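You operate a simulated robot arm through the tools that you are given. There is no shell and no other tool. Be economical: measure what you need, move in short steps, check, and stop when the job is done.

You run a simulated two-armed robot. Do the job below in one go: nothing can be reset, and whatever is moved stays where it is left.

## Task
Clear the desiccant bag off the sealed carton, label the carton as the order card says, roll the creases out.
Fine: bag onto the packing bench top; hold the carton while rolling; label roller back on its spot. What is to be rubbed or washed off counts as gone when no trace of it is left.

It is judged by the outcome, as a careful person would: the job done as asked, and still so three seconds after it is handed in. It fails if anything else is knocked over, pushed out of place, dropped, spilled or broken.

## Robot
Two 7-joint arms with two-finger parallel grippers on one trunk, on a base that drives. Base frame: it is fixed to the floor where the robot stands at the start and does not move with it; the origin is under the middle of the robot, x ahead of it, y to its left, z up; the surface under the hand at the start is at about z = 0.85. Readings come in m, degrees, newtons and seconds.
The left shoulder is at the start at [0.07, 0.177, 1.145], the right one opposite. With the tool pointing down near the work surface each hand reaches from about 0.3 to 0.74 m from the robot's upright axis, wherever it stands, measured 20 degrees to its own side. Places, roughly: packing bench top [0.7, 0, 0.8]. Payload 3.43 kg a hand.
Tool frame (each hand has its own): the origin (TCP) lies between the finger pads and is the grasp point; the fingertips stand 0.03 m ahead of it; z points along the fingers, y is the line along which they close. The gripper opens to 0.094 m. The fingers are 0.028 m wide and 0.01 m thick; the gripper's body (0.05 by 0.096 m) begins 0.055 m behind the TCP.
Orientation is that of the tool frame in the base frame, as a unit quaternion [w, x, y, z]. With the fingers straight down and closing along the base's y, the tool's x points along the base's -x, its y along +y and its z along -z.

## Interface
- The arms move only by the tool drive_tool. It takes "left_motion", "right_motion" or both (then of equal length, played together; a hand with none holds still); each is a list of rows, each an object (a shift or turn left out is 0, a gripper value left out holds the last) with "dp": the shift along the tool's x, y, z in m, a list of three; "dr": the turn, a rotation vector about the tool's x, y, z in degrees, a list of three; "hand": the opening, from 0 (shut) to 1 (fully open). In form: [{"dp": [tx, ty, tz], "dr": [wx, wy, wz], "hand": hand}, ...]. A call has 1 to 8 rows; each row shifts and turns the commanded pose from where the row before left it, along the tool's axes as they then stand. A row lasts 0.2 s, in which the tool goes at most 0.05 m and 8.6 degrees; a call with a longer step from one row to the next is refused whole, and so is a gripper value outside its range. Where a pose cannot be reached the arm comes as near as it can. A force on the tool above 70 N (or 10 N above the force at the start of the call, whichever is more), or a blocked arm, ends the call early, and 0.2 s more pass. The fingers move at their own pace (about 0.153 m/s each) and stop on an object; they squeeze with about 37 N. The grip force told is the motor's: it shows also when the fingers shut on nothing. Time passes only in rows, and 0.2 s behind the last, so rows that do not move let the fingers close. The reply holds the time, the measured pose of the TCP, the force on the tool along the base axes, the opening and the grip force, in the units named above and with some noise, with the torque about the TCP (base axes, N m) and any sound that the robot's microphone picked up, and new pictures: "pictures" is both (left out), scene, wrist or none (wrist: the cameras of the hands that moved).
- Cameras (640 x 400 px; columns grow to the right, rows downward): "scene" is now at [0.1176, 0.0608, 1.4494]; the picture's right is [0.52, -0.86, 0.00], its down [-0.55, -0.33, -0.77] and it looks along [0.66, 0.40, -0.64] (base axes); focal length 226 px, centre (320, 200). "left" rides on the left gripper at [0.076, -0.014, -0.103] in its tool frame; the picture's right is [0.18, 0.98, 0.00], its down [-0.75, 0.14, -0.64] and it looks along [-0.63, 0.12, 0.77] (tool axes); focal length 243 px, centre (320, 200). "right" rides on the right gripper at [0.076, 0.014, -0.103] in its tool frame; the picture's right is [-0.18, 0.98, 0.00], its down [-0.75, -0.14, -0.64] and it looks along [-0.63, -0.12, 0.77] (tool axes); focal length 243 px, centre (320, 200). There is no depth. A picture from a camera that has moved, and an enlarged one, comes with that camera's place and axes in the base frame and with its lens. The place of the scene camera against the robot may be out by one fixed shift of up to 0.025 m in any direction.
- move_column(by): slides the trunk up (or, below 0, down) by that many m; the arms and the scene camera ride with it, the base frame stays. It gives what a move gives, with no picture.
- steer(legs): drives the robot by 1 to 6 legs, each [ahead, turn to the left] in m and degrees, along the robot's own axes; the way and the turn of a leg run together, so that a leg with both is an arc; at most 1.5 m and 180 degrees a leg. The arms and the cameras ride along, it lands a little off, and it stops where it bumps. It gives what a move gives, and a new picture of the scene camera.
- pan_tilt(pan, tilt): turns the head with the scene camera to pan (to the left, within 86 degrees either way) and tilt (down, from -29 to 69), counted from straight ahead of the robot. It gives what a move gives, and a new picture of the scene camera.
- inspect(camera, box): a new picture of the part [left, top, right, bottom] of that camera's present view, enlarged. It takes no simulated time.
- finish_job(): hands the job in; it is judged then, once.

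Go step by step. Nothing tells you exact positions but the pictures and the camera data: compare them with the known pose of the tool, close in by small moves and look again before you grip or let go. The budget is 120 turns and 260 pictures, counting those below and the enlarged ones. Unless the task says otherwise, let go and move clear before handing in, and close with one line.

The tools are called after "Call:" as a command line: name --argument value ..., lists and objects as JSON in quotes. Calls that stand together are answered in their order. drive_tool: Moves the arms, as the interface text tells. Its arguments: {"type":"object","properties":{"left_motion":{"type":"array"},"right_motion":{"type":"array"},"pictures":{"type":"string","enum":["both","scene","wrist","none"]}},"required":[]} The other tools are called the same way: move_column (by) slides the trunk up or down; steer (legs) drives the base; pan_tilt (pan, tilt) turns the head that bears the scene camera; inspect (camera, box) takes an enlarged picture of a part of a camera's view; finish_job () hands the job in.

At the start:

```text
time: 0.0
left_tool_pos: [0.384, 0.4286, 1.2947]
left_ee_rot: [0.0, 0.001, 1.0, 0.0]
left_contact_force: [-0.2, 0.2, 0.3]
left_ft_torque: [0.0, 0.01, 0.02]
left_opening: 0.0944
left_finger_force: 0.1
right_tool_pos: [0.4219, 0.0395, 1.2749]
right_ee_rot: [0.001, 0.0, 1.0, 0.0]
right_contact_force: [0.2, 0.0, 0.0]
right_ft_torque: [0.01, -0.01, -0.04]
right_opening: 0.0941
right_finger_force: 0.1
trunk travel left (down, up): [-0.725, 0.115]
robot x, y, heading: [-0.0015, 0.0028, 0.3]
head pan, tilt: [31.1, 39.8]
```

scene: 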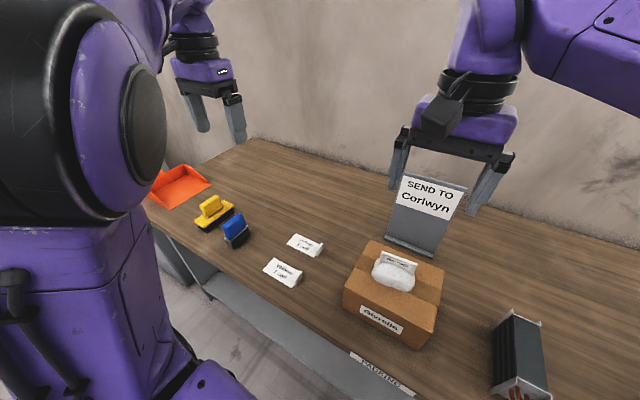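
right: 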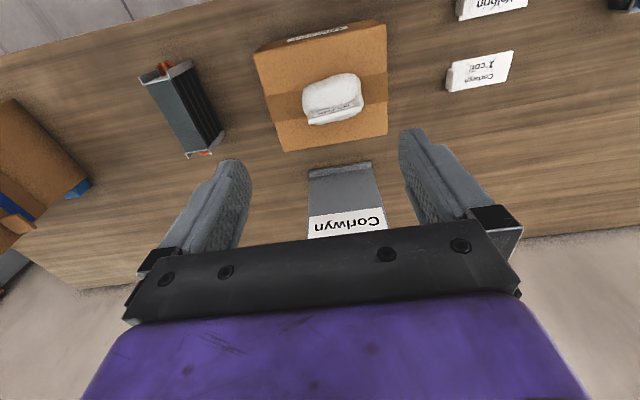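
left: 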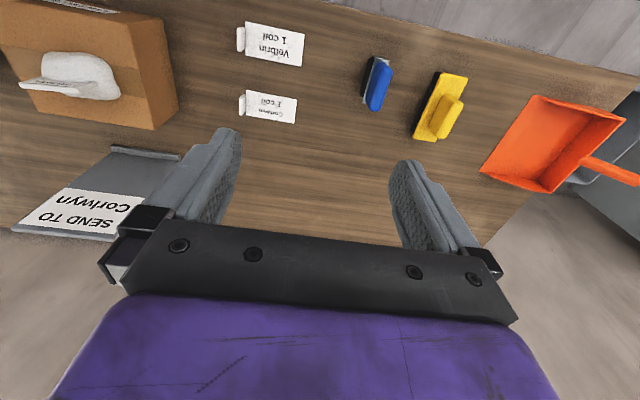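

I see a carton with a white bag on top, an order card reading "SEND TO Corlwyn", two labels, two rollers/blocks and a dustpan. I'll enlarge the key parts first.

Call:
inspect --camera "scene" --box '[330, 160, 490, 360]'

Call:
inspect --camera "scene" --box '[140, 150, 340, 300]'

Call:
inspect --camera "left" --box '[220, 0, 480, 160]'

Call:
inspect --camera "right" --box '[120, 0, 400, 180]'

Call:
pan_tilt --pan 0 --tilt 45

```text
2.00 times, centred on (410, 260) of scene
camera zoom: at [0.1176, 0.0608, 1.4494], right [0.52, -0.86, 0.0], down [-0.55, -0.33, -0.77], along [0.66, 0.4, -0.64], focal length 452 px, centre (140, 80)
```

zoom: 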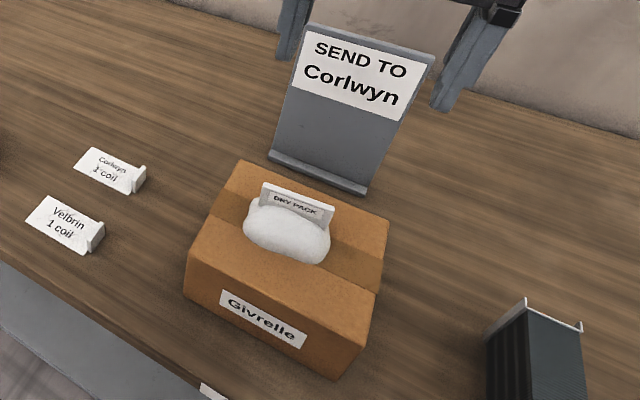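

```text
2.67 times, centred on (240, 225) of scene
camera zoom: at [0.1176, 0.0608, 1.4494], right [0.52, -0.86, 0.0], down [-0.55, -0.33, -0.77], along [0.66, 0.4, -0.64], focal length 603 px, centre (533, 133)
```

zoom: 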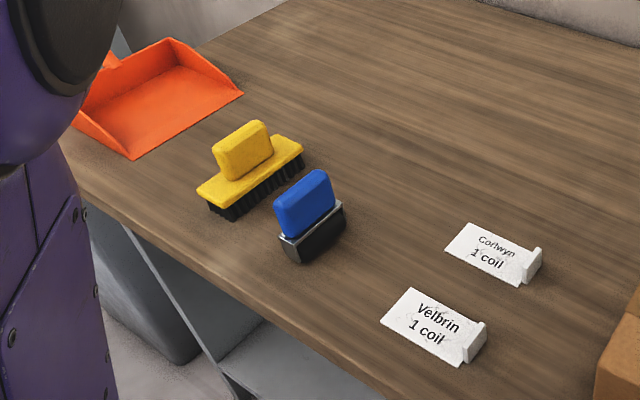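

```text
2.46 times, centred on (350, 80) of left
camera zoom: at [0.309, 0.4134, 1.397], right [-0.18, 0.98, 0.0], down [0.75, 0.14, 0.64], along [0.63, 0.12, -0.77], focal length 597 px, centre (246, 495)
```

zoom: 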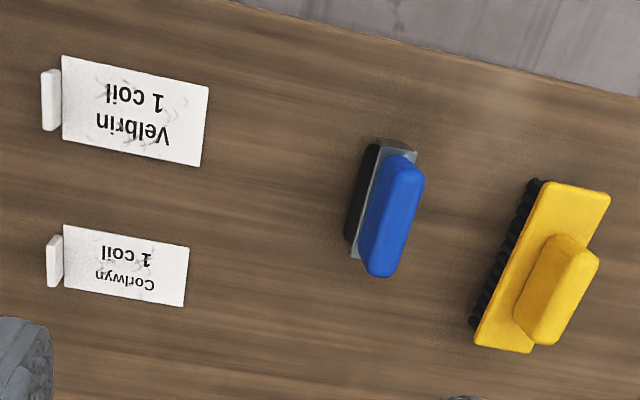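

```text
2.22 times, centred on (260, 90) of right
camera zoom: at [0.3464, 0.0546, 1.3785], right [0.18, 0.98, 0.0], down [0.75, -0.14, 0.64], along [0.63, -0.12, -0.77], focal length 539 px, centre (453, 444)
```

zoom: 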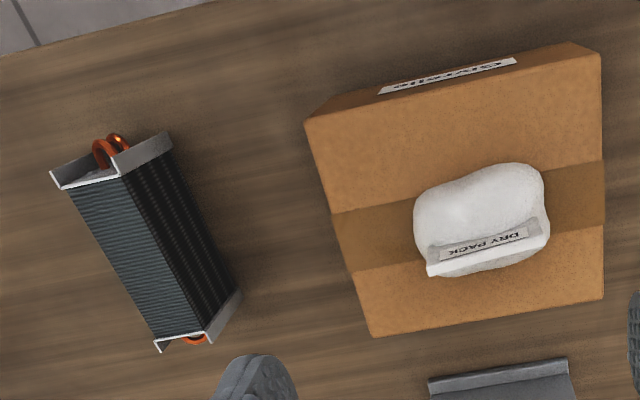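

```text
time: 1.0
left_tool_pos: [0.3853, 0.4267, 1.2947]
left_ee_rot: [0.0, 0.0, 1.0, 0.0]
left_contact_force: [0.4, 0.2, 0.0]
left_ft_torque: [0.01, 0.01, 0.0]
left_opening: 0.0943
left_finger_force: 0.0
right_tool_pos: [0.4221, 0.0398, 1.2761]
right_ee_rot: [0.0, 0.0, 1.0, 0.0]
right_contact_force: [0.8, -0.6, 0.1]
right_ft_torque: [-0.03, 0.03, 0.0]
right_opening: 0.0943
right_finger_force: 0.0
trunk travel left (down, up): [-0.725, 0.115]
robot x, y, heading: [-0.0028, -0.0014, -0.0]
head pan, tilt: [0.0, 45.0]
camera scene: at [0.126, 0.0169, 1.4418], right [0.0, -1.0, 0.0], down [-0.71, 0.0, -0.71], along [0.71, 0.0, -0.71], focal length 226 px, centre (320, 200)
```

scene: 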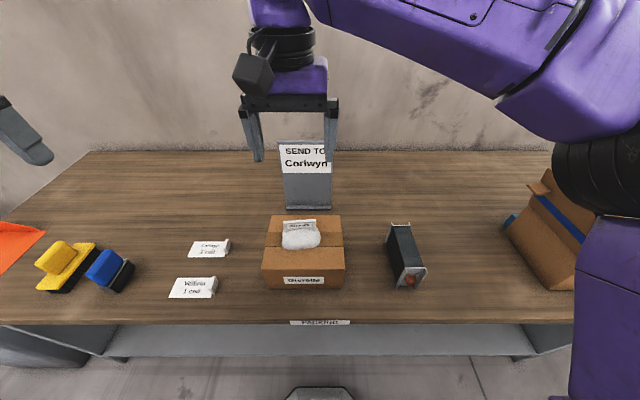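

The carton's top holds the bag with a standing "DRY PACK" fin; the blue item with black barrel is the label roller, and the Corlwyn label (tab on its right end) is at about (0.51, 0.34). I'll turn the right hand a quarter so that it closes along base x, and go over the bag.

Call:
drive_tool --right_motion '[{"dr": [0, 0, -8.5], "dp": [0, 0, 0.015]}, {"dr": [0, 0, -8.5], "dp": [0, 0, 0.015]}, {"dr": [0, 0, -8.5]}, {"dr": [0, 0, -8.5]}, {"dr": [0, 0, -8.5]}, {"dr": [0, 0, -8.5]}, {"dr": [0, 0, -8.5]}, {"dr": [0, 0, -8.5]}]' --pictures "none"

Call:
drive_tool --right_motion '[{"dr": [0, 0, -8.5]}, {"dr": [0, 0, -8.5]}, {"dr": [0, 0, -5]}, {"dp": [-0.01, 0.048, 0]}, {"dp": [0, 0, 0]}]'

```text
time: 2.8
left_tool_pos: [0.3852, 0.4277, 1.2954]
left_ee_rot: [0.001, -0.001, 1.0, 0.001]
left_contact_force: [-0.4, -0.1, -1.1]
left_ft_torque: [-0.01, -0.02, 0.0]
left_opening: 0.094
left_finger_force: 0.2
right_tool_pos: [0.4211, 0.0401, 1.2501]
right_ee_rot: [0.0, -0.123, 0.992, 0.0]
right_contact_force: [-0.2, 0.6, -0.5]
right_ft_torque: [0.02, -0.01, 0.01]
right_opening: 0.0942
right_finger_force: 0.0
right hand out of reach, approached as far as the arm can: row 2, 3, 4, 5, 6, 7, 8
trunk travel left (down, up): [-0.725, 0.115]
robot x, y, heading: [-0.0001, -0.0021, -0.2]
head pan, tilt: [0.0, 45.0]
```

```text
time: 4.0
left_tool_pos: [0.3839, 0.4268, 1.2953]
left_ee_rot: [-0.001, -0.001, 1.0, 0.001]
left_contact_force: [0.4, -1.0, 0.7]
left_ft_torque: [0.02, -0.02, 0.01]
left_opening: 0.0943
left_finger_force: 0.0
right_tool_pos: [0.4222, 0.0621, 1.2503]
right_ee_rot: [0.001, -0.122, 0.993, 0.002]
right_contact_force: [0.6, -1.0, 0.1]
right_ft_torque: [0.04, -0.02, -0.01]
right_opening: 0.094
right_finger_force: 0.1
right hand out of reach, approached as far as the arm can: row 1, 2, 3, 4
trunk travel left (down, up): [-0.725, 0.115]
robot x, y, heading: [0.0015, -0.0034, -0.1]
head pan, tilt: [0.0, 45.0]
camera scene: at [0.126, 0.0153, 1.4418], right [0.0, -1.0, 0.0], down [-0.71, 0.0, -0.71], along [0.71, 0.0, -0.71], focal length 226 px, centre (320, 200)
camera right: at [0.3443, 0.0579, 1.3536], right [-0.06, 1.0, 0.0], down [0.76, 0.04, 0.64], along [0.64, 0.04, -0.77], focal length 243 px, centre (320, 200)
```

scene: 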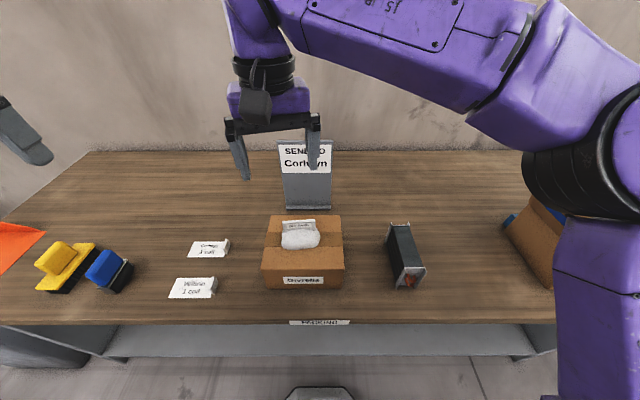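
right: 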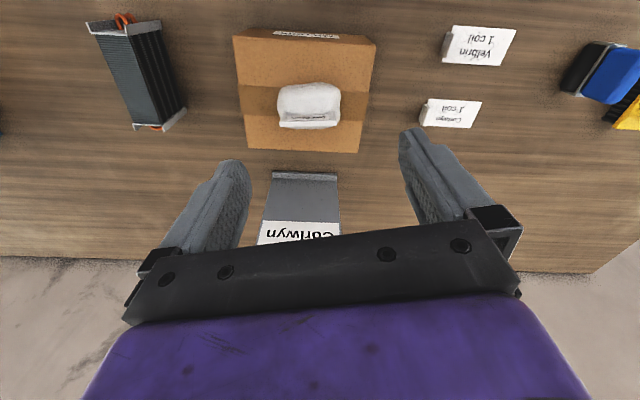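

The wrist can't turn that way; I'll turn the opposite way.

Call:
drive_tool --right_motion '[{"dr": [0, 0, 8.5]}, {"dr": [0, 0, 8.5]}, {"dr": [0, 0, 8.5]}, {"dr": [0, 0, 8.5]}, {"dr": [0, 0, 8.5]}, {"dr": [0, 0, 8.5]}, {"dr": [0, 0, 8.5]}, {"dr": [0, 0, 8.5]}]' --pictures "none"

```text
time: 5.8
left_tool_pos: [0.3855, 0.4273, 1.2947]
left_ee_rot: [0.001, 0.0, 1.0, 0.0]
left_contact_force: [-0.3, 0.0, -0.1]
left_ft_torque: [-0.01, 0.02, 0.0]
left_opening: 0.094
left_finger_force: 0.0
right_tool_pos: [0.4205, 0.0649, 1.2484]
right_ee_rot: [-0.001, 0.456, 0.89, -0.001]
right_contact_force: [-0.1, -0.7, 0.7]
right_ft_torque: [0.0, 0.0, 0.02]
right_opening: 0.0939
right_finger_force: 0.1
trunk travel left (down, up): [-0.725, 0.115]
robot x, y, heading: [-0.0043, 0.0002, -0.1]
head pan, tilt: [0.0, 45.0]
```

Call:
drive_tool --right_motion '[{"dr": [0, 0, 8.5]}, {"dr": [0, 0, 8.5]}, {"dr": [0, 0, 8.5]}, {"dr": [0, 0, 8.5]}, {"dr": [0, 0, 2]}, {"dp": [0, 0, 0]}]'

```text
time: 7.2
left_tool_pos: [0.3851, 0.4271, 1.2953]
left_ee_rot: [0.0, 0.0, 1.0, 0.0]
left_contact_force: [-0.2, 0.8, -0.3]
left_ft_torque: [0.0, 0.0, 0.03]
left_opening: 0.094
left_finger_force: 0.0
right_tool_pos: [0.4198, 0.0653, 1.2492]
right_ee_rot: [0.0, 0.706, 0.708, 0.0]
right_contact_force: [0.2, -0.4, -0.8]
right_ft_torque: [0.04, 0.02, 0.0]
right_opening: 0.0939
right_finger_force: 0.0
trunk travel left (down, up): [-0.725, 0.115]
robot x, y, heading: [0.0049, 0.0023, -0.0]
head pan, tilt: [0.0, 45.0]
camera scene: at [0.126, 0.0168, 1.4418], right [0.0, -1.0, 0.0], down [-0.71, 0.0, -0.71], along [0.71, 0.0, -0.71], focal length 226 px, centre (320, 200)
camera right: at [0.4348, 0.1415, 1.3528], right [0.98, -0.18, 0.0], down [-0.14, -0.75, 0.64], along [-0.12, -0.63, -0.77], focal length 243 px, centre (320, 200)
```

scene: 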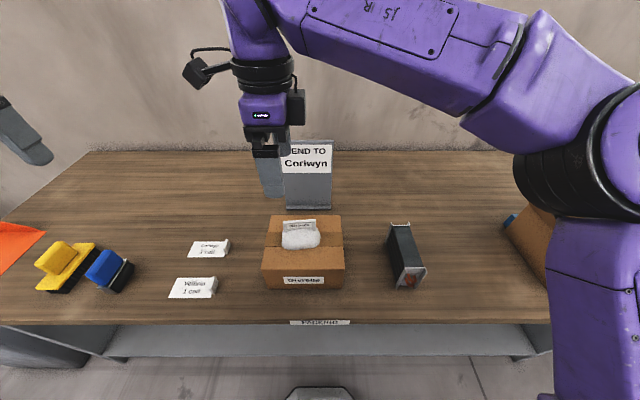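
right: 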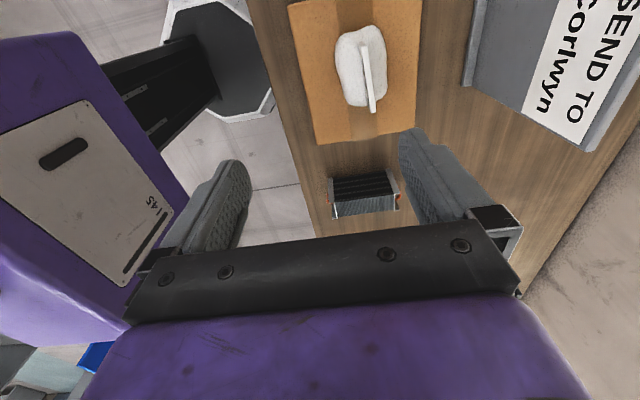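

Two views put the fin's centre near (0.479, 0.051, 1.02) and the carton top near z 0.966. I'll go above it and look closer.

Call:
drive_tool --right_motion '[{"dp": [-0.007, 0.03, 0.03]}, {"dp": [-0.007, 0.029, 0.03]}, {"dp": [0, 0, 0.045]}, {"dp": [0, 0, 0.045]}, {"dp": [0, 0, 0]}]'

```text
time: 8.4
left_tool_pos: [0.3856, 0.4284, 1.2953]
left_ee_rot: [0.001, 0.0, 1.0, -0.001]
left_contact_force: [0.5, -0.2, 0.2]
left_ft_torque: [-0.02, -0.04, 0.02]
left_opening: 0.0938
left_finger_force: 0.0
right_tool_pos: [0.4811, 0.0527, 1.1017]
right_ee_rot: [0.0, 0.706, 0.708, 0.001]
right_contact_force: [-0.4, 0.1, 0.2]
right_ft_torque: [-0.01, 0.0, 0.0]
right_opening: 0.094
right_finger_force: 0.0
trunk travel left (down, up): [-0.725, 0.115]
robot x, y, heading: [-0.002, 0.0022, -0.0]
head pan, tilt: [0.0, 45.0]
camera scene: at [0.1255, 0.017, 1.4418], right [0.0, -1.0, 0.0], down [-0.71, 0.0, -0.71], along [0.71, 0.0, -0.71], focal length 226 px, centre (320, 200)
camera right: at [0.4942, 0.1287, 1.2045], right [0.98, -0.18, 0.0], down [-0.14, -0.75, 0.64], along [-0.12, -0.63, -0.77], focal length 243 px, centre (320, 200)
```

scene: 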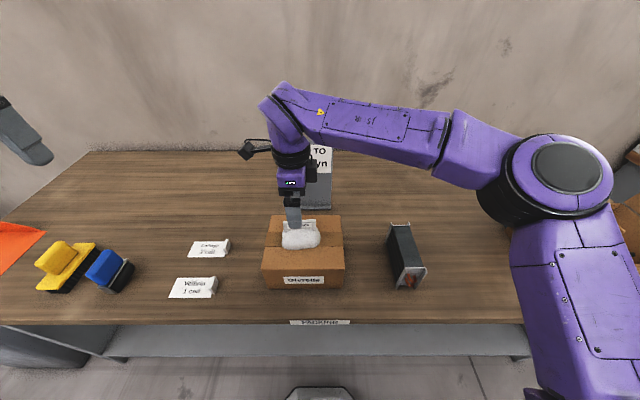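
right: 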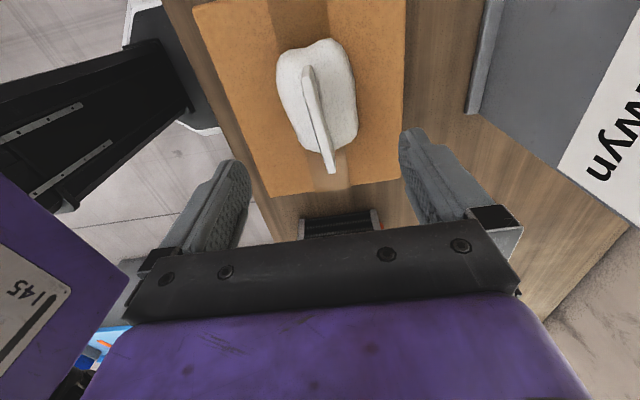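

The fin is centred under the hand; I descend to z ≈ 1.015 and close.

Call:
drive_tool --right_motion '[{"dp": [0.004, 0, 0.03]}, {"dp": [0, 0, 0.03]}, {"dp": [0, 0, 0.027]}, {"hand": 0}, {"hand": 0}, {"hand": 0}]'

```text
time: 9.8
left_tool_pos: [0.3819, 0.427, 1.2964]
left_ee_rot: [0.001, 0.001, 1.0, 0.0]
left_contact_force: [0.1, -0.1, -0.5]
left_ft_torque: [0.02, 0.02, 0.01]
left_opening: 0.094
left_finger_force: 0.0
right_tool_pos: [0.478, 0.0557, 1.0189]
right_ee_rot: [0.001, 0.707, 0.707, 0.007]
right_contact_force: [14.1, 0.7, 54.4]
right_ft_torque: [0.29, -0.32, 0.14]
right_opening: 0.0331
right_finger_force: 36.7
trunk travel left (down, up): [-0.725, 0.115]
robot x, y, heading: [0.001, 0.0024, -0.2]
head pan, tilt: [0.0, 45.0]
camera scene: at [0.1219, 0.0162, 1.4429], right [0.0, -1.0, 0.0], down [-0.7, 0.0, -0.71], along [0.71, 0.0, -0.7], focal length 226 px, centre (320, 200)
camera right: at [0.4921, 0.1309, 1.1229], right [0.98, -0.18, 0.01], down [-0.15, -0.76, 0.63], along [-0.11, -0.63, -0.77], focal length 243 px, centre (320, 200)
```

scene: 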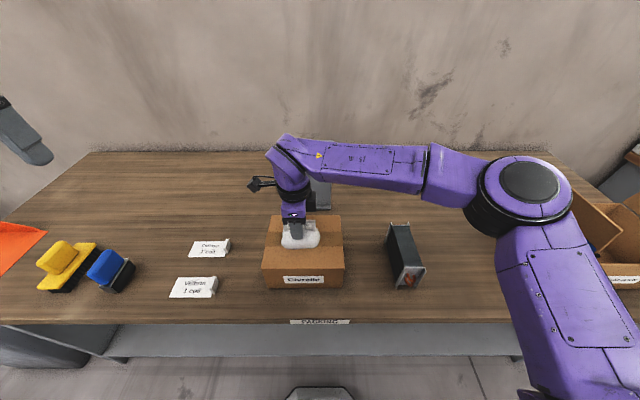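
right: 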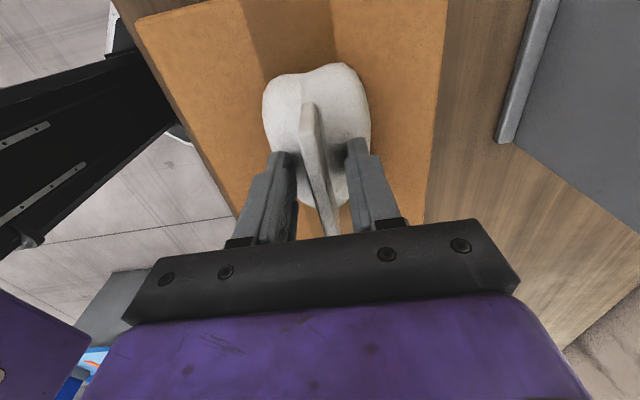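

The tips are wedged on the bag's dome (54 N upward), so I open, rise about 14 mm and close on the fin itself.

Call:
drive_tool --right_motion '[{"hand": 0.5}, {"dp": [0, 0, -0.018], "hand": 0.5}, {"dp": [0.001, 0.002, 0], "hand": 0.5}, {"hand": 0}, {"hand": 0}, {"hand": 0}]'

```text
time: 11.2
left_tool_pos: [0.3856, 0.4282, 1.2944]
left_ee_rot: [-0.001, -0.001, 1.0, 0.0]
left_contact_force: [-0.3, -0.3, 0.7]
left_ft_torque: [0.03, -0.03, -0.01]
left_opening: 0.094
left_finger_force: 0.2
right_tool_pos: [0.4809, 0.056, 1.031]
right_ee_rot: [0.001, 0.706, 0.708, 0.0]
right_contact_force: [-0.7, 1.1, -1.7]
right_ft_torque: [-0.04, 0.03, -0.04]
right_opening: 0.0119
right_finger_force: 36.9
trunk travel left (down, up): [-0.725, 0.115]
robot x, y, heading: [-0.0018, -0.0033, -0.1]
head pan, tilt: [0.0, 45.0]
camera scene: at [0.1261, 0.0167, 1.4417], right [0.0, -1.0, 0.0], down [-0.71, 0.0, -0.71], along [0.71, 0.0, -0.71], focal length 226 px, centre (320, 200)
camera right: at [0.4958, 0.1327, 1.1342], right [0.98, -0.18, 0.0], down [-0.14, -0.75, 0.64], along [-0.12, -0.63, -0.77], focal length 243 px, centre (320, 200)
```

scene: 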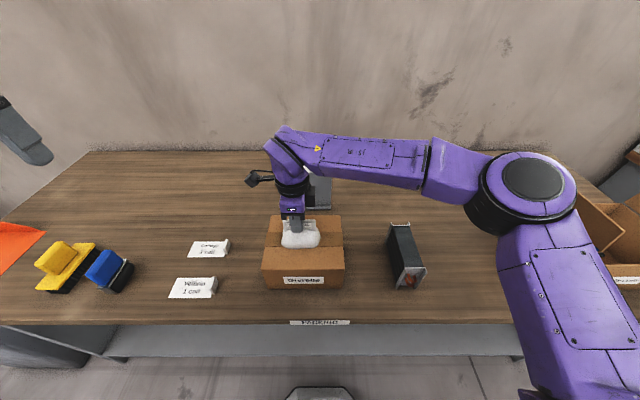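
right: 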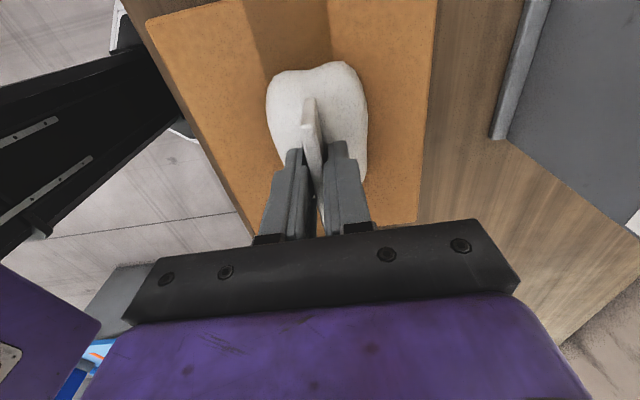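

The fin is held. I lift and carry the bag to a clear spot right-behind the carton, about (0.66, −0.14).

Call:
drive_tool --right_motion '[{"dp": [0, 0, -0.03]}, {"dp": [0, 0, -0.045]}, {"dp": [-0.0327, 0.0298, 0]}, {"dp": [-0.0327, 0.0298, 0]}, {"dp": [-0.0327, 0.0298, 0]}, {"dp": [-0.0327, 0.0298, 0]}, {"dp": [-0.0327, 0.0298, 0]}, {"dp": [-0.0327, 0.0298, 0]}]'

```text
time: 13.0
left_tool_pos: [0.3869, 0.4278, 1.2956]
left_ee_rot: [-0.001, -0.001, 1.0, 0.001]
left_contact_force: [-0.5, 0.4, 0.4]
left_ft_torque: [-0.02, 0.02, -0.04]
left_opening: 0.0941
left_finger_force: 0.1
right_tool_pos: [0.6605, -0.1385, 1.1067]
right_ee_rot: [-0.001, 0.706, 0.709, 0.0]
right_contact_force: [-0.3, -0.2, -2.8]
right_ft_torque: [0.02, 0.03, -0.02]
right_opening: 0.012
right_finger_force: 37.1
trunk travel left (down, up): [-0.725, 0.115]
robot x, y, heading: [-0.0006, -0.0006, -0.2]
head pan, tilt: [0.0, 45.0]
camera scene: at [0.1274, 0.0166, 1.4416], right [0.0, -1.0, 0.0], down [-0.71, 0.0, -0.71], along [0.71, 0.0, -0.71], focal length 226 px, centre (320, 200)
camera right: at [0.6752, -0.062, 1.2092], right [0.98, -0.18, 0.0], down [-0.14, -0.75, 0.64], along [-0.12, -0.63, -0.77], focal length 243 px, centre (320, 200)
```

scene: 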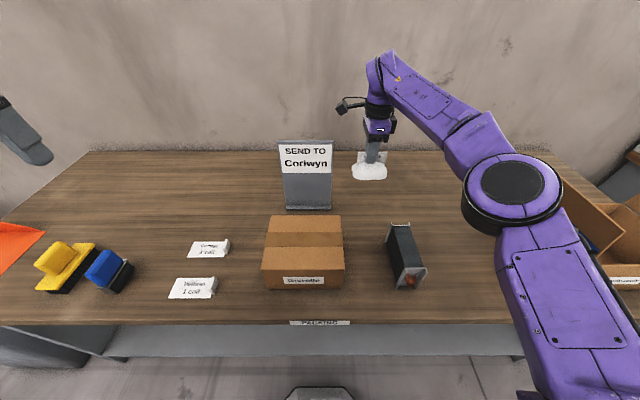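
right: 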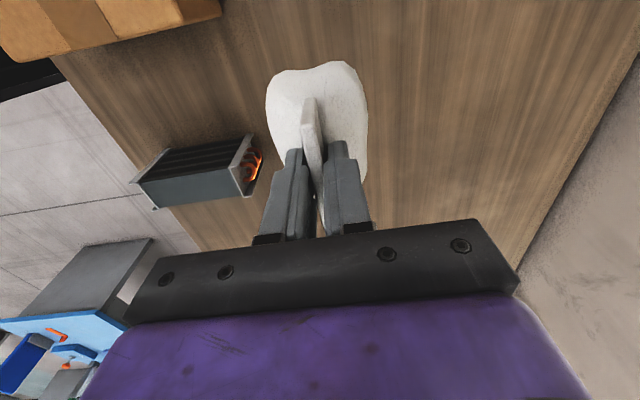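

Call:
drive_tool --right_motion '[{"dp": [0, 0, 0.045]}, {"dp": [0, 0, 0.045]}, {"dp": [0, 0, 0.045]}, {"dp": [0, 0, 0.03]}, {"dp": [0, 0, 0.01]}, {"dp": [0, 0, 0]}]'

```text
time: 14.4
left_tool_pos: [0.3856, 0.428, 1.2942]
left_ee_rot: [0.0, 0.0, 1.0, 0.0]
left_contact_force: [-0.6, 0.0, 0.1]
left_ft_torque: [-0.02, -0.02, 0.01]
left_opening: 0.0939
left_finger_force: 0.0
right_tool_pos: [0.6604, -0.14, 0.9321]
right_ee_rot: [0.0, 0.707, 0.707, 0.001]
right_contact_force: [0.5, 0.2, -2.1]
right_ft_torque: [-0.01, 0.01, 0.0]
right_opening: 0.0119
right_finger_force: 37.2
trunk travel left (down, up): [-0.725, 0.115]
robot x, y, heading: [0.0008, 0.0014, 0.1]
head pan, tilt: [0.0, 45.0]
camera scene: at [0.1262, 0.0166, 1.4417], right [0.0, -1.0, 0.0], down [-0.71, 0.0, -0.71], along [0.71, 0.0, -0.71], focal length 226 px, centre (320, 200)
camera right: at [0.6752, -0.0634, 1.0343], right [0.98, -0.18, 0.0], down [-0.14, -0.75, 0.64], along [-0.12, -0.63, -0.77], focal length 243 px, centre (320, 200)
```

scene: 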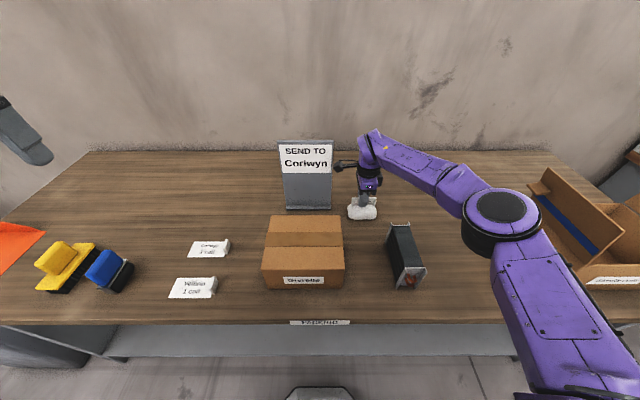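
right: 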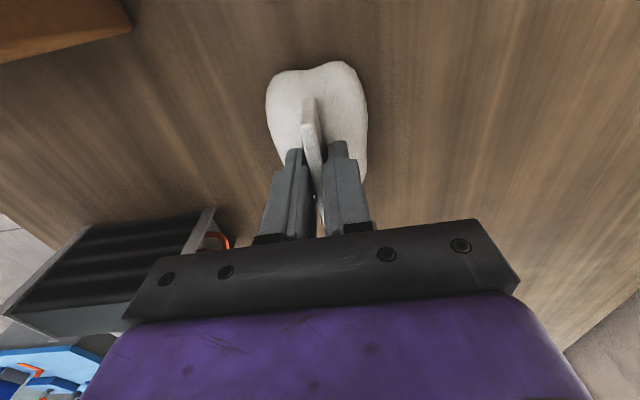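

Call:
drive_tool --right_motion '[{"dp": [0, 0, 0.004]}, {"dp": [0, 0, 0.004]}, {"dp": [0, 0, 0.003]}, {"dp": [0, 0, 0]}]' --pictures "none"

```text
time: 15.4
left_tool_pos: [0.3845, 0.4271, 1.2946]
left_ee_rot: [0.0, 0.0, 1.0, 0.0]
left_contact_force: [0.4, -0.4, -0.1]
left_ft_torque: [0.01, 0.0, 0.01]
left_opening: 0.0941
left_finger_force: 0.0
right_tool_pos: [0.6618, -0.1403, 0.9206]
right_ee_rot: [0.0, 0.706, 0.708, 0.0]
right_contact_force: [1.5, -1.2, 4.1]
right_ft_torque: [-0.3, 0.01, 0.02]
right_opening: 0.012
right_finger_force: 36.9
trunk travel left (down, up): [-0.725, 0.115]
robot x, y, heading: [-0.0007, 0.0018, 0.1]
head pan, tilt: [0.0, 45.0]
```

The bag is on the bench (4 N contact). I release it and raise the right hand, while the left hand goes over the Corlwyn label's tab.

Call:
drive_tool --right_motion '[{"hand": 0.5}, {"hand": 0.5}, {"dp": [0, 0, -0.04]}, {"dp": [0, 0, -0.04]}, {"dp": [0, 0, -0.045]}, {"dp": [0, 0, -0.045]}, {"dp": [0, 0, -0.045]}, {"dp": [0, 0, 0]}]' --left_motion '[{"dp": [-0.02, -0.025, 0.03]}, {"dp": [-0.02, -0.025, 0.03]}, {"dp": [-0.02, -0.025, 0.03]}, {"dp": [-0.02, -0.025, 0.03]}, {"dp": [-0.02, -0.025, 0.03]}, {"dp": [-0.02, -0.02, 0.03]}, {"dp": [0, 0, 0.04]}, {"dp": [0, 0, 0]}]'

```text
time: 17.2
left_tool_pos: [0.5058, 0.2827, 1.0736]
left_ee_rot: [0.0, -0.001, 1.0, 0.001]
left_contact_force: [-0.1, 0.3, -0.3]
left_ft_torque: [0.04, 0.0, -0.02]
left_opening: 0.0938
left_finger_force: 0.1
right_tool_pos: [0.6608, -0.141, 1.1347]
right_ee_rot: [0.0, 0.706, 0.708, 0.001]
right_contact_force: [-0.1, -0.6, -0.3]
right_ft_torque: [0.02, -0.03, 0.02]
right_opening: 0.047
right_finger_force: 0.1
trunk travel left (down, up): [-0.725, 0.115]
robot x, y, heading: [-0.0009, 0.0006, -0.2]
head pan, tilt: [0.0, 45.0]
camera scene: at [0.1261, 0.0158, 1.4418], right [0.0, -1.0, 0.0], down [-0.71, 0.0, -0.71], along [0.71, 0.0, -0.71], focal length 226 px, centre (320, 200)
camera right: at [0.6754, -0.0648, 1.2367], right [0.98, -0.18, 0.0], down [-0.14, -0.75, 0.64], along [-0.12, -0.63, -0.77], focal length 243 px, centre (320, 200)
camera left: at [0.4294, 0.2693, 1.1757], right [-0.18, 0.98, 0.0], down [0.75, 0.14, 0.64], along [0.63, 0.12, -0.77], focal length 243 px, centre (320, 200)
```

scene: 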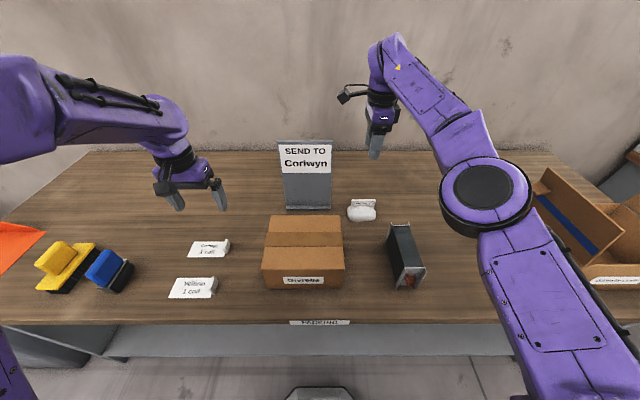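
right: 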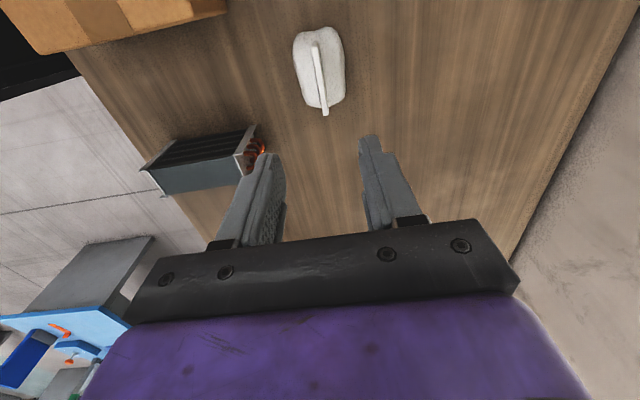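
left: 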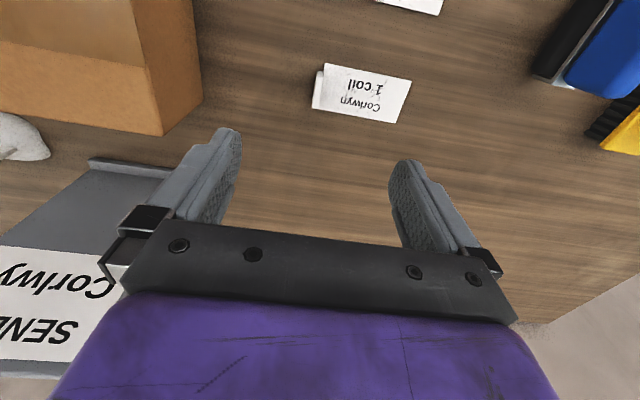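

Call:
drive_tool --left_motion '[{"dp": [-0.008, 0, 0.04], "hand": 0.5}, {"dp": [0, 0, 0.04], "hand": 0.5}, {"dp": [0, 0, 0.04]}, {"dp": [0, 0, 0.02]}, {"dp": [0, 0, 0]}]' --pictures "wrist"

Call:
inspect --camera "left" --box '[240, 50, 480, 200]'

Call:
inspect --camera "scene" --box '[150, 180, 310, 310]'

```text
time: 18.4
left_tool_pos: [0.5137, 0.2818, 0.9355]
left_ee_rot: [0.0, 0.0, 1.0, 0.0]
left_contact_force: [-1.2, 0.2, -0.7]
left_ft_torque: [0.02, 0.0, -0.06]
left_opening: 0.0469
left_finger_force: 0.1
right_tool_pos: [0.6601, -0.142, 1.1333]
right_ee_rot: [0.0, 0.707, 0.708, 0.0]
right_contact_force: [0.2, 0.2, 0.5]
right_ft_torque: [-0.03, 0.0, 0.02]
right_opening: 0.0472
right_finger_force: 0.0
trunk travel left (down, up): [-0.725, 0.115]
robot x, y, heading: [0.0054, -0.0014, -0.1]
head pan, tilt: [0.0, 45.0]
camera left: at [0.437, 0.2672, 1.0371], right [-0.18, 0.98, 0.0], down [0.75, 0.14, 0.64], along [0.63, 0.12, -0.77], focal length 243 px, centre (320, 200)
```

left: 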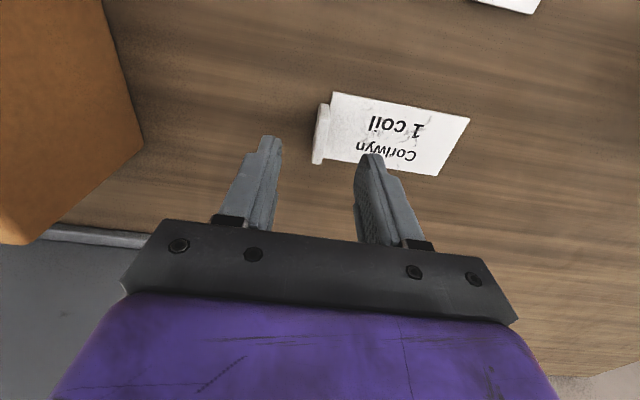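

```text
2.67 times, centred on (360, 125) of left
camera zoom: at [0.437, 0.2672, 1.0371], right [-0.18, 0.98, 0.0], down [0.75, 0.14, 0.64], along [0.63, 0.12, -0.77], focal length 647 px, centre (213, 400)
```

zoom: 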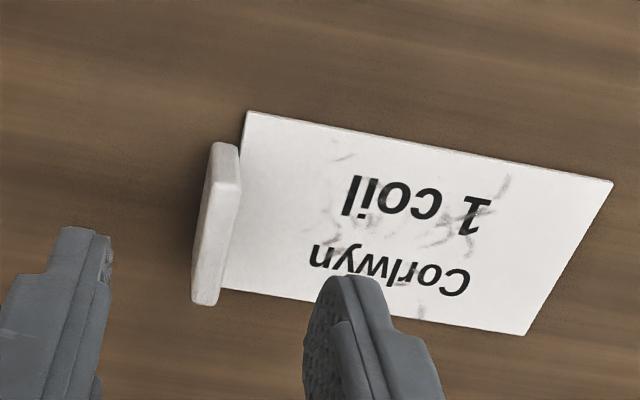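

```text
3.08 times, centred on (230, 245) of scene
camera zoom: at [0.1255, 0.0162, 1.4418], right [0.0, -1.0, 0.0], down [-0.71, 0.0, -0.71], along [0.71, 0.0, -0.71], focal length 695 px, centre (597, 62)
```

zoom: 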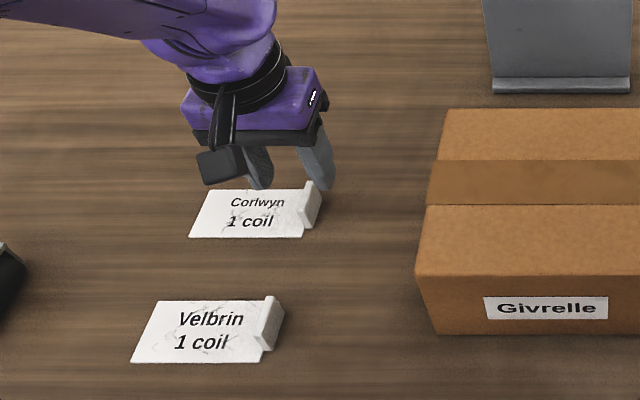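

The tab sits midway between the fingers. I descend until the tips are just above the bench and close.

Call:
drive_tool --left_motion '[{"dp": [0, 0, 0.025]}, {"dp": [0, 0, 0.015]}, {"dp": [0, 0, 0.008]}, {"dp": [0, 0, 0]}, {"hand": 0}, {"hand": 0}, {"hand": 0}]' --pictures "wrist"

```text
time: 20.0
left_tool_pos: [0.5142, 0.2816, 0.8869]
left_ee_rot: [0.001, 0.0, 1.0, -0.001]
left_contact_force: [1.1, -0.2, 2.1]
left_ft_torque: [-0.01, 0.03, 0.01]
left_opening: 0.0067
left_finger_force: 37.1
right_tool_pos: [0.6605, -0.141, 1.1335]
right_ee_rot: [0.0, 0.706, 0.708, 0.0]
right_contact_force: [0.0, 0.2, 0.4]
right_ft_torque: [-0.03, 0.01, 0.01]
right_opening: 0.0468
right_finger_force: 0.0
trunk travel left (down, up): [-0.725, 0.115]
robot x, y, heading: [0.0021, 0.002, -0.2]
head pan, tilt: [0.0, 45.0]
camera left: at [0.4371, 0.268, 0.9887], right [-0.18, 0.98, 0.0], down [0.75, 0.14, 0.64], along [0.63, 0.12, -0.77], focal length 243 px, centre (320, 200)
```

left: 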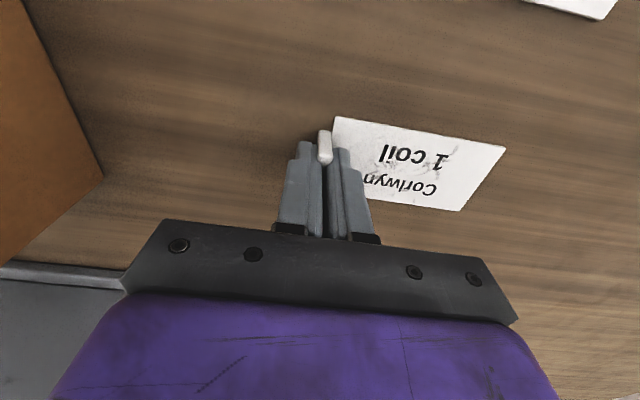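

Label held. I lift it, carry it above the carton's top (centre ≈ (0.476, 0.055)), and move the right hand aside.

Call:
drive_tool --left_motion '[{"dp": [0, 0, -0.03]}, {"dp": [0, 0, -0.045]}, {"dp": [0, 0, -0.045]}, {"dp": [0, 0, -0.045]}, {"dp": [0.006, -0.045, 0]}, {"dp": [0.006, -0.045, 0]}, {"dp": [0.006, -0.045, 0]}, {"dp": [0.006, -0.045, 0]}]' --right_motion '[{"dp": [-0.025, -0.02, 0]}, {"dp": [-0.025, -0.02, 0]}, {"dp": [-0.025, -0.02, 0]}, {"dp": [-0.025, -0.02, 0]}, {"hand": 0}, {}, {}, {}]' --pictures "none"

Call:
drive_tool --left_motion '[{"dp": [0.007, -0.045, 0]}, {"dp": [0.007, -0.045, 0]}, {"dp": [0, -0.017, 0]}, {}]'

```text
time: 21.8
left_tool_pos: [0.4896, 0.1014, 1.0513]
left_ee_rot: [0.0, 0.001, 1.0, 0.001]
left_contact_force: [0.6, -0.2, -0.6]
left_ft_torque: [0.0, -0.02, -0.02]
left_opening: 0.007
left_finger_force: 37.1
right_tool_pos: [0.5819, -0.2425, 1.1327]
right_ee_rot: [-0.001, 0.707, 0.707, 0.001]
right_contact_force: [1.5, -0.1, -0.4]
right_ft_torque: [0.0, -0.03, 0.0]
right_opening: 0.0
right_finger_force: 33.1
trunk travel left (down, up): [-0.725, 0.115]
robot x, y, heading: [0.0018, 0.0026, 0.0]
head pan, tilt: [0.0, 45.0]
```

```text
time: 22.8
left_tool_pos: [0.4766, -0.0043, 1.0523]
left_ee_rot: [0.0, 0.001, 1.0, 0.0]
left_contact_force: [0.9, -0.5, -0.5]
left_ft_torque: [0.01, 0.0, -0.01]
left_opening: 0.0064
left_finger_force: 37.4
right_tool_pos: [0.5803, -0.2403, 1.1336]
right_ee_rot: [0.0, 0.706, 0.708, 0.001]
right_contact_force: [-0.4, -0.2, 0.0]
right_ft_torque: [-0.03, -0.01, 0.0]
right_opening: 0.0
right_finger_force: 33.7
trunk travel left (down, up): [-0.725, 0.115]
robot x, y, heading: [-0.0038, -0.001, -0.0]
head pan, tilt: [0.0, 45.0]
camera scene: at [0.1259, 0.0163, 1.4418], right [0.0, -1.0, 0.0], down [-0.71, 0.0, -0.71], along [0.71, 0.0, -0.71], focal length 226 px, centre (320, 200)
camera left: at [0.3993, -0.0185, 1.1539], right [-0.18, 0.98, 0.0], down [0.75, 0.14, 0.64], along [0.63, 0.12, -0.77], focal length 243 px, centre (320, 200)
```

scene: 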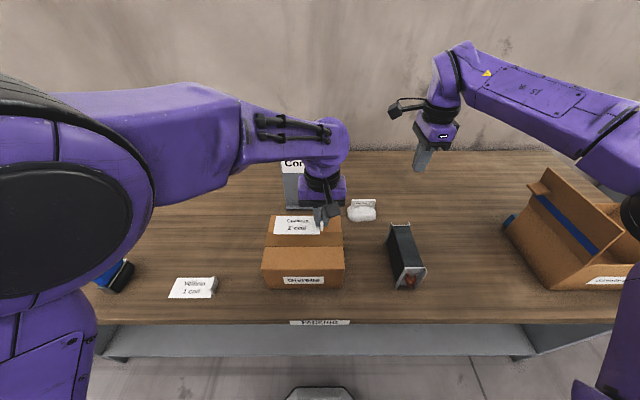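
left: 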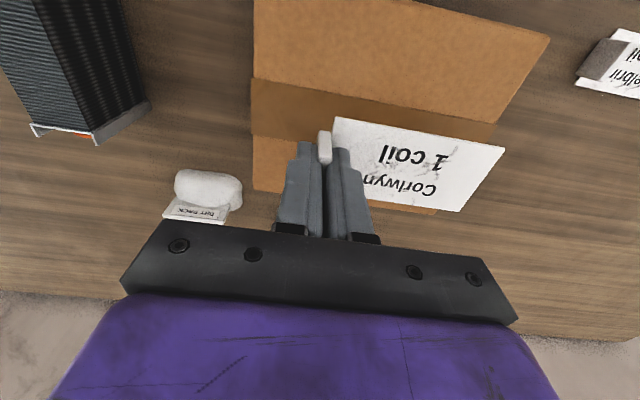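

The carton top spans x 0.393–0.556, y −0.056–0.137. I shift 15 mm right to centre the label and lower it gently.

Call:
drive_tool --left_motion '[{"dp": [0.002, -0.015, 0]}, {"dp": [0, 0, 0.03]}, {"dp": [0, 0, 0.013]}, {"dp": [0, 0, 0.004]}, {"dp": [0, 0, 0.003]}, {}]'

```text
time: 24.2
left_tool_pos: [0.4786, -0.0176, 1.0178]
left_ee_rot: [0.009, -0.006, 1.0, -0.015]
left_contact_force: [-0.2, 0.8, -0.7]
left_ft_torque: [-0.01, 0.02, 0.01]
left_opening: 0.0065
left_finger_force: 37.3
right_tool_pos: [0.5815, -0.2425, 1.1323]
right_ee_rot: [-0.001, 0.707, 0.708, 0.0]
right_contact_force: [1.0, -0.3, 0.0]
right_ft_torque: [0.02, -0.03, 0.02]
right_opening: 0.0
right_finger_force: 33.1
trunk travel left (down, up): [-0.725, 0.115]
robot x, y, heading: [0.0008, -0.0017, -0.2]
head pan, tilt: [0.0, 45.0]
camera scene: at [0.1261, 0.0164, 1.4417], right [0.0, -1.0, 0.0], down [-0.71, 0.0, -0.71], along [0.71, 0.0, -0.71], focal length 226 px, centre (320, 200)
camera left: at [0.4014, -0.0303, 1.1182], right [-0.2, 0.98, -0.03], down [0.74, 0.17, 0.65], along [0.64, 0.1, -0.76], focal length 243 px, centre (320, 200)
```

scene: 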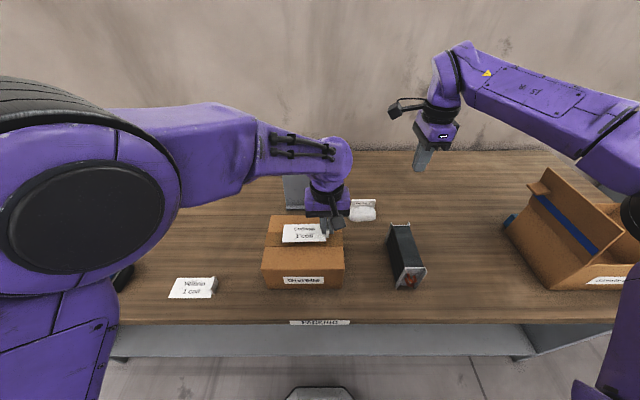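
left: 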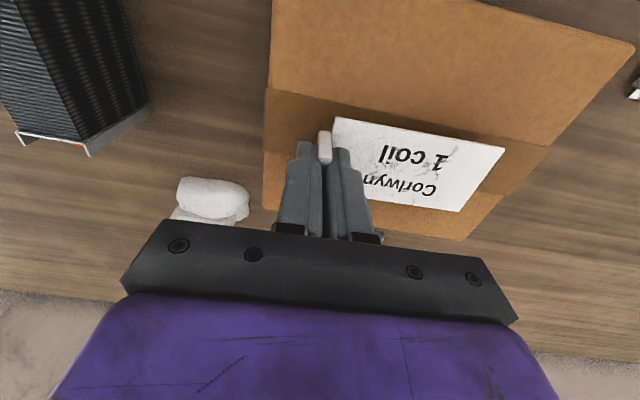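

Call:
drive_tool --left_motion '[{}, {}]' --pictures "none"

```text
time: 24.8
left_tool_pos: [0.4788, -0.0157, 1.0153]
left_ee_rot: [0.008, -0.007, 1.0, -0.014]
left_contact_force: [-0.4, -0.2, -0.8]
left_ft_torque: [0.03, -0.01, 0.0]
left_opening: 0.0067
left_finger_force: 37.2
right_tool_pos: [0.5816, -0.2425, 1.133]
right_ee_rot: [-0.001, 0.707, 0.708, 0.001]
right_contact_force: [-0.3, 0.4, 1.5]
right_ft_torque: [0.0, 0.01, 0.01]
right_opening: 0.0001
right_finger_force: 32.8
trunk travel left (down, up): [-0.725, 0.115]
robot x, y, heading: [-0.0013, -0.0015, -0.1]
head pan, tilt: [0.0, 45.0]
```

The arm stalls slightly tilted here (near a joint limit, no contact). I'll move 12 mm back left, which also leaves holding room on the right, and straighten.

Call:
drive_tool --left_motion '[{"dr": [-1.6, 0.9, 0.8], "dp": [0, 0.012, -0.01]}, {}, {"dp": [0, 0, 0.004]}, {"dp": [0, 0, 0.004]}, {}]' --pictures "none"

```text
time: 26.0
left_tool_pos: [0.4759, -0.0054, 1.0127]
left_ee_rot: [-0.005, 0.001, 1.0, 0.004]
left_contact_force: [0.2, 0.2, 0.6]
left_ft_torque: [-0.02, -0.01, 0.01]
left_opening: 0.0064
left_finger_force: 37.0
right_tool_pos: [0.5821, -0.2412, 1.1339]
right_ee_rot: [-0.002, 0.707, 0.708, 0.001]
right_contact_force: [-0.4, -0.4, -0.2]
right_ft_torque: [0.02, -0.02, -0.03]
right_opening: 0.0
right_finger_force: 33.2
trunk travel left (down, up): [-0.725, 0.115]
robot x, y, heading: [0.0017, -0.0005, 0.0]
head pan, tilt: [0.0, 45.0]
```

Call:
drive_tool --left_motion '[{"dp": [0, 0, 0.004]}, {"dp": [0, 0, 0.003]}, {"dp": [0, 0, 0.003]}, {}]'

```text
time: 27.0
left_tool_pos: [0.4786, -0.0046, 1.0051]
left_ee_rot: [-0.001, 0.001, 1.0, 0.001]
left_contact_force: [0.4, -0.5, -1.5]
left_ft_torque: [-0.04, 0.04, 0.0]
left_opening: 0.0066
left_finger_force: 37.0
right_tool_pos: [0.5818, -0.2418, 1.1341]
right_ee_rot: [-0.001, 0.707, 0.707, 0.001]
right_contact_force: [0.8, 0.0, 0.2]
right_ft_torque: [0.0, 0.03, 0.01]
right_opening: 0.0
right_finger_force: 33.1
trunk travel left (down, up): [-0.725, 0.115]
robot x, y, heading: [-0.0021, -0.0008, 0.1]
head pan, tilt: [0.0, 45.0]
camera scene: at [0.1261, 0.0164, 1.4417], right [0.0, -1.0, 0.0], down [-0.71, 0.0, -0.71], along [0.71, 0.0, -0.71], focal length 226 px, centre (320, 200)
camera left: at [0.4021, -0.0198, 1.1078], right [-0.18, 0.98, 0.0], down [0.76, 0.14, 0.64], along [0.63, 0.12, -0.77], focal length 243 px, centre (320, 200)
```

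scene: 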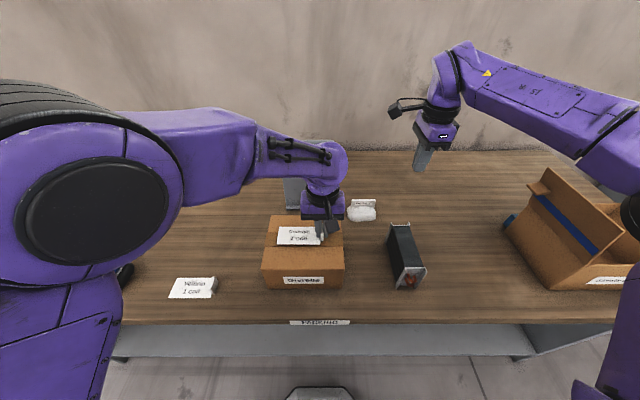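
left: 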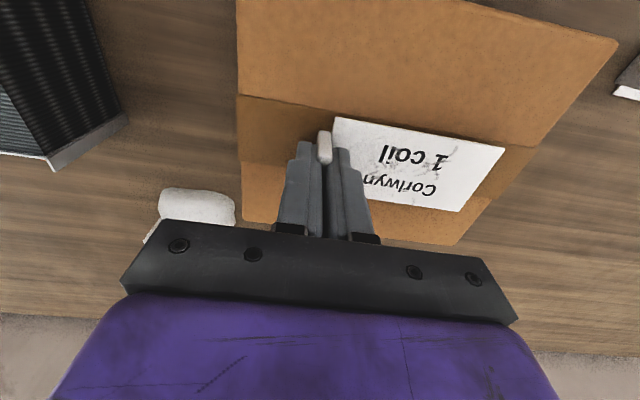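

Call:
drive_tool --left_motion '[{"dp": [0, 0, 0.003]}, {"dp": [0, 0, 0.003]}, {"dp": [0, 0, 0.003]}, {}]' --pictures "wrist"

```text
time: 28.0
left_tool_pos: [0.4788, -0.0051, 0.9986]
left_ee_rot: [-0.001, -0.002, 1.0, -0.001]
left_contact_force: [-0.5, -0.4, 0.2]
left_ft_torque: [0.01, 0.02, -0.02]
left_opening: 0.0065
left_finger_force: 37.0
right_tool_pos: [0.5817, -0.2417, 1.1335]
right_ee_rot: [0.0, 0.707, 0.707, 0.0]
right_contact_force: [0.7, 0.4, 0.6]
right_ft_torque: [0.0, 0.05, -0.03]
right_opening: 0.0
right_finger_force: 32.6
trunk travel left (down, up): [-0.725, 0.115]
robot x, y, heading: [-0.0019, -0.0019, -0.2]
head pan, tilt: [0.0, 45.0]
camera left: at [0.4028, -0.019, 1.1006], right [-0.19, 0.98, 0.0], down [0.75, 0.14, 0.64], along [0.63, 0.12, -0.77], focal length 243 px, centre (320, 200)
```

left: 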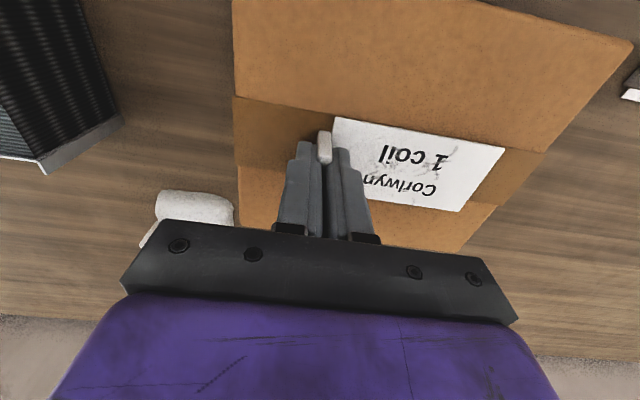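

Call:
drive_tool --left_motion '[{"dp": [0, 0, 0.002]}, {"dp": [0, 0, 0.002]}, {}]' --pictures "none"

Call:
inspect --camera "left" --box '[240, 80, 560, 280]'

```text
time: 28.8
left_tool_pos: [0.4788, -0.0053, 0.9973]
left_ee_rot: [0.001, -0.002, 1.0, -0.003]
left_contact_force: [1.8, -3.8, 22.7]
left_ft_torque: [0.25, 0.19, -0.18]
left_opening: 0.0063
left_finger_force: 37.4
right_tool_pos: [0.5792, -0.2427, 1.1348]
right_ee_rot: [0.0, 0.707, 0.708, 0.001]
right_contact_force: [-0.3, 0.7, -0.5]
right_ft_torque: [0.02, 0.03, -0.01]
right_opening: 0.0
right_finger_force: 32.6
trunk travel left (down, up): [-0.725, 0.115]
robot x, y, heading: [0.0012, -0.0015, 0.2]
head pan, tilt: [0.0, 45.0]
```

```text
2.00 times, centred on (400, 180) of left
camera zoom: at [0.4028, -0.0192, 1.0986], right [-0.19, 0.98, -0.01], down [0.75, 0.15, 0.64], along [0.63, 0.12, -0.77], focal length 485 px, centre (160, 240)
```

zoom: 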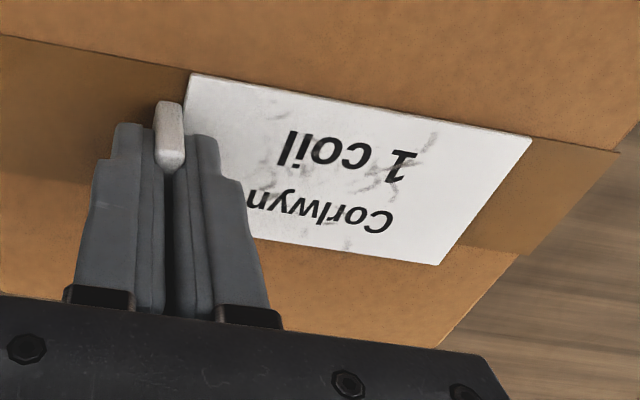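

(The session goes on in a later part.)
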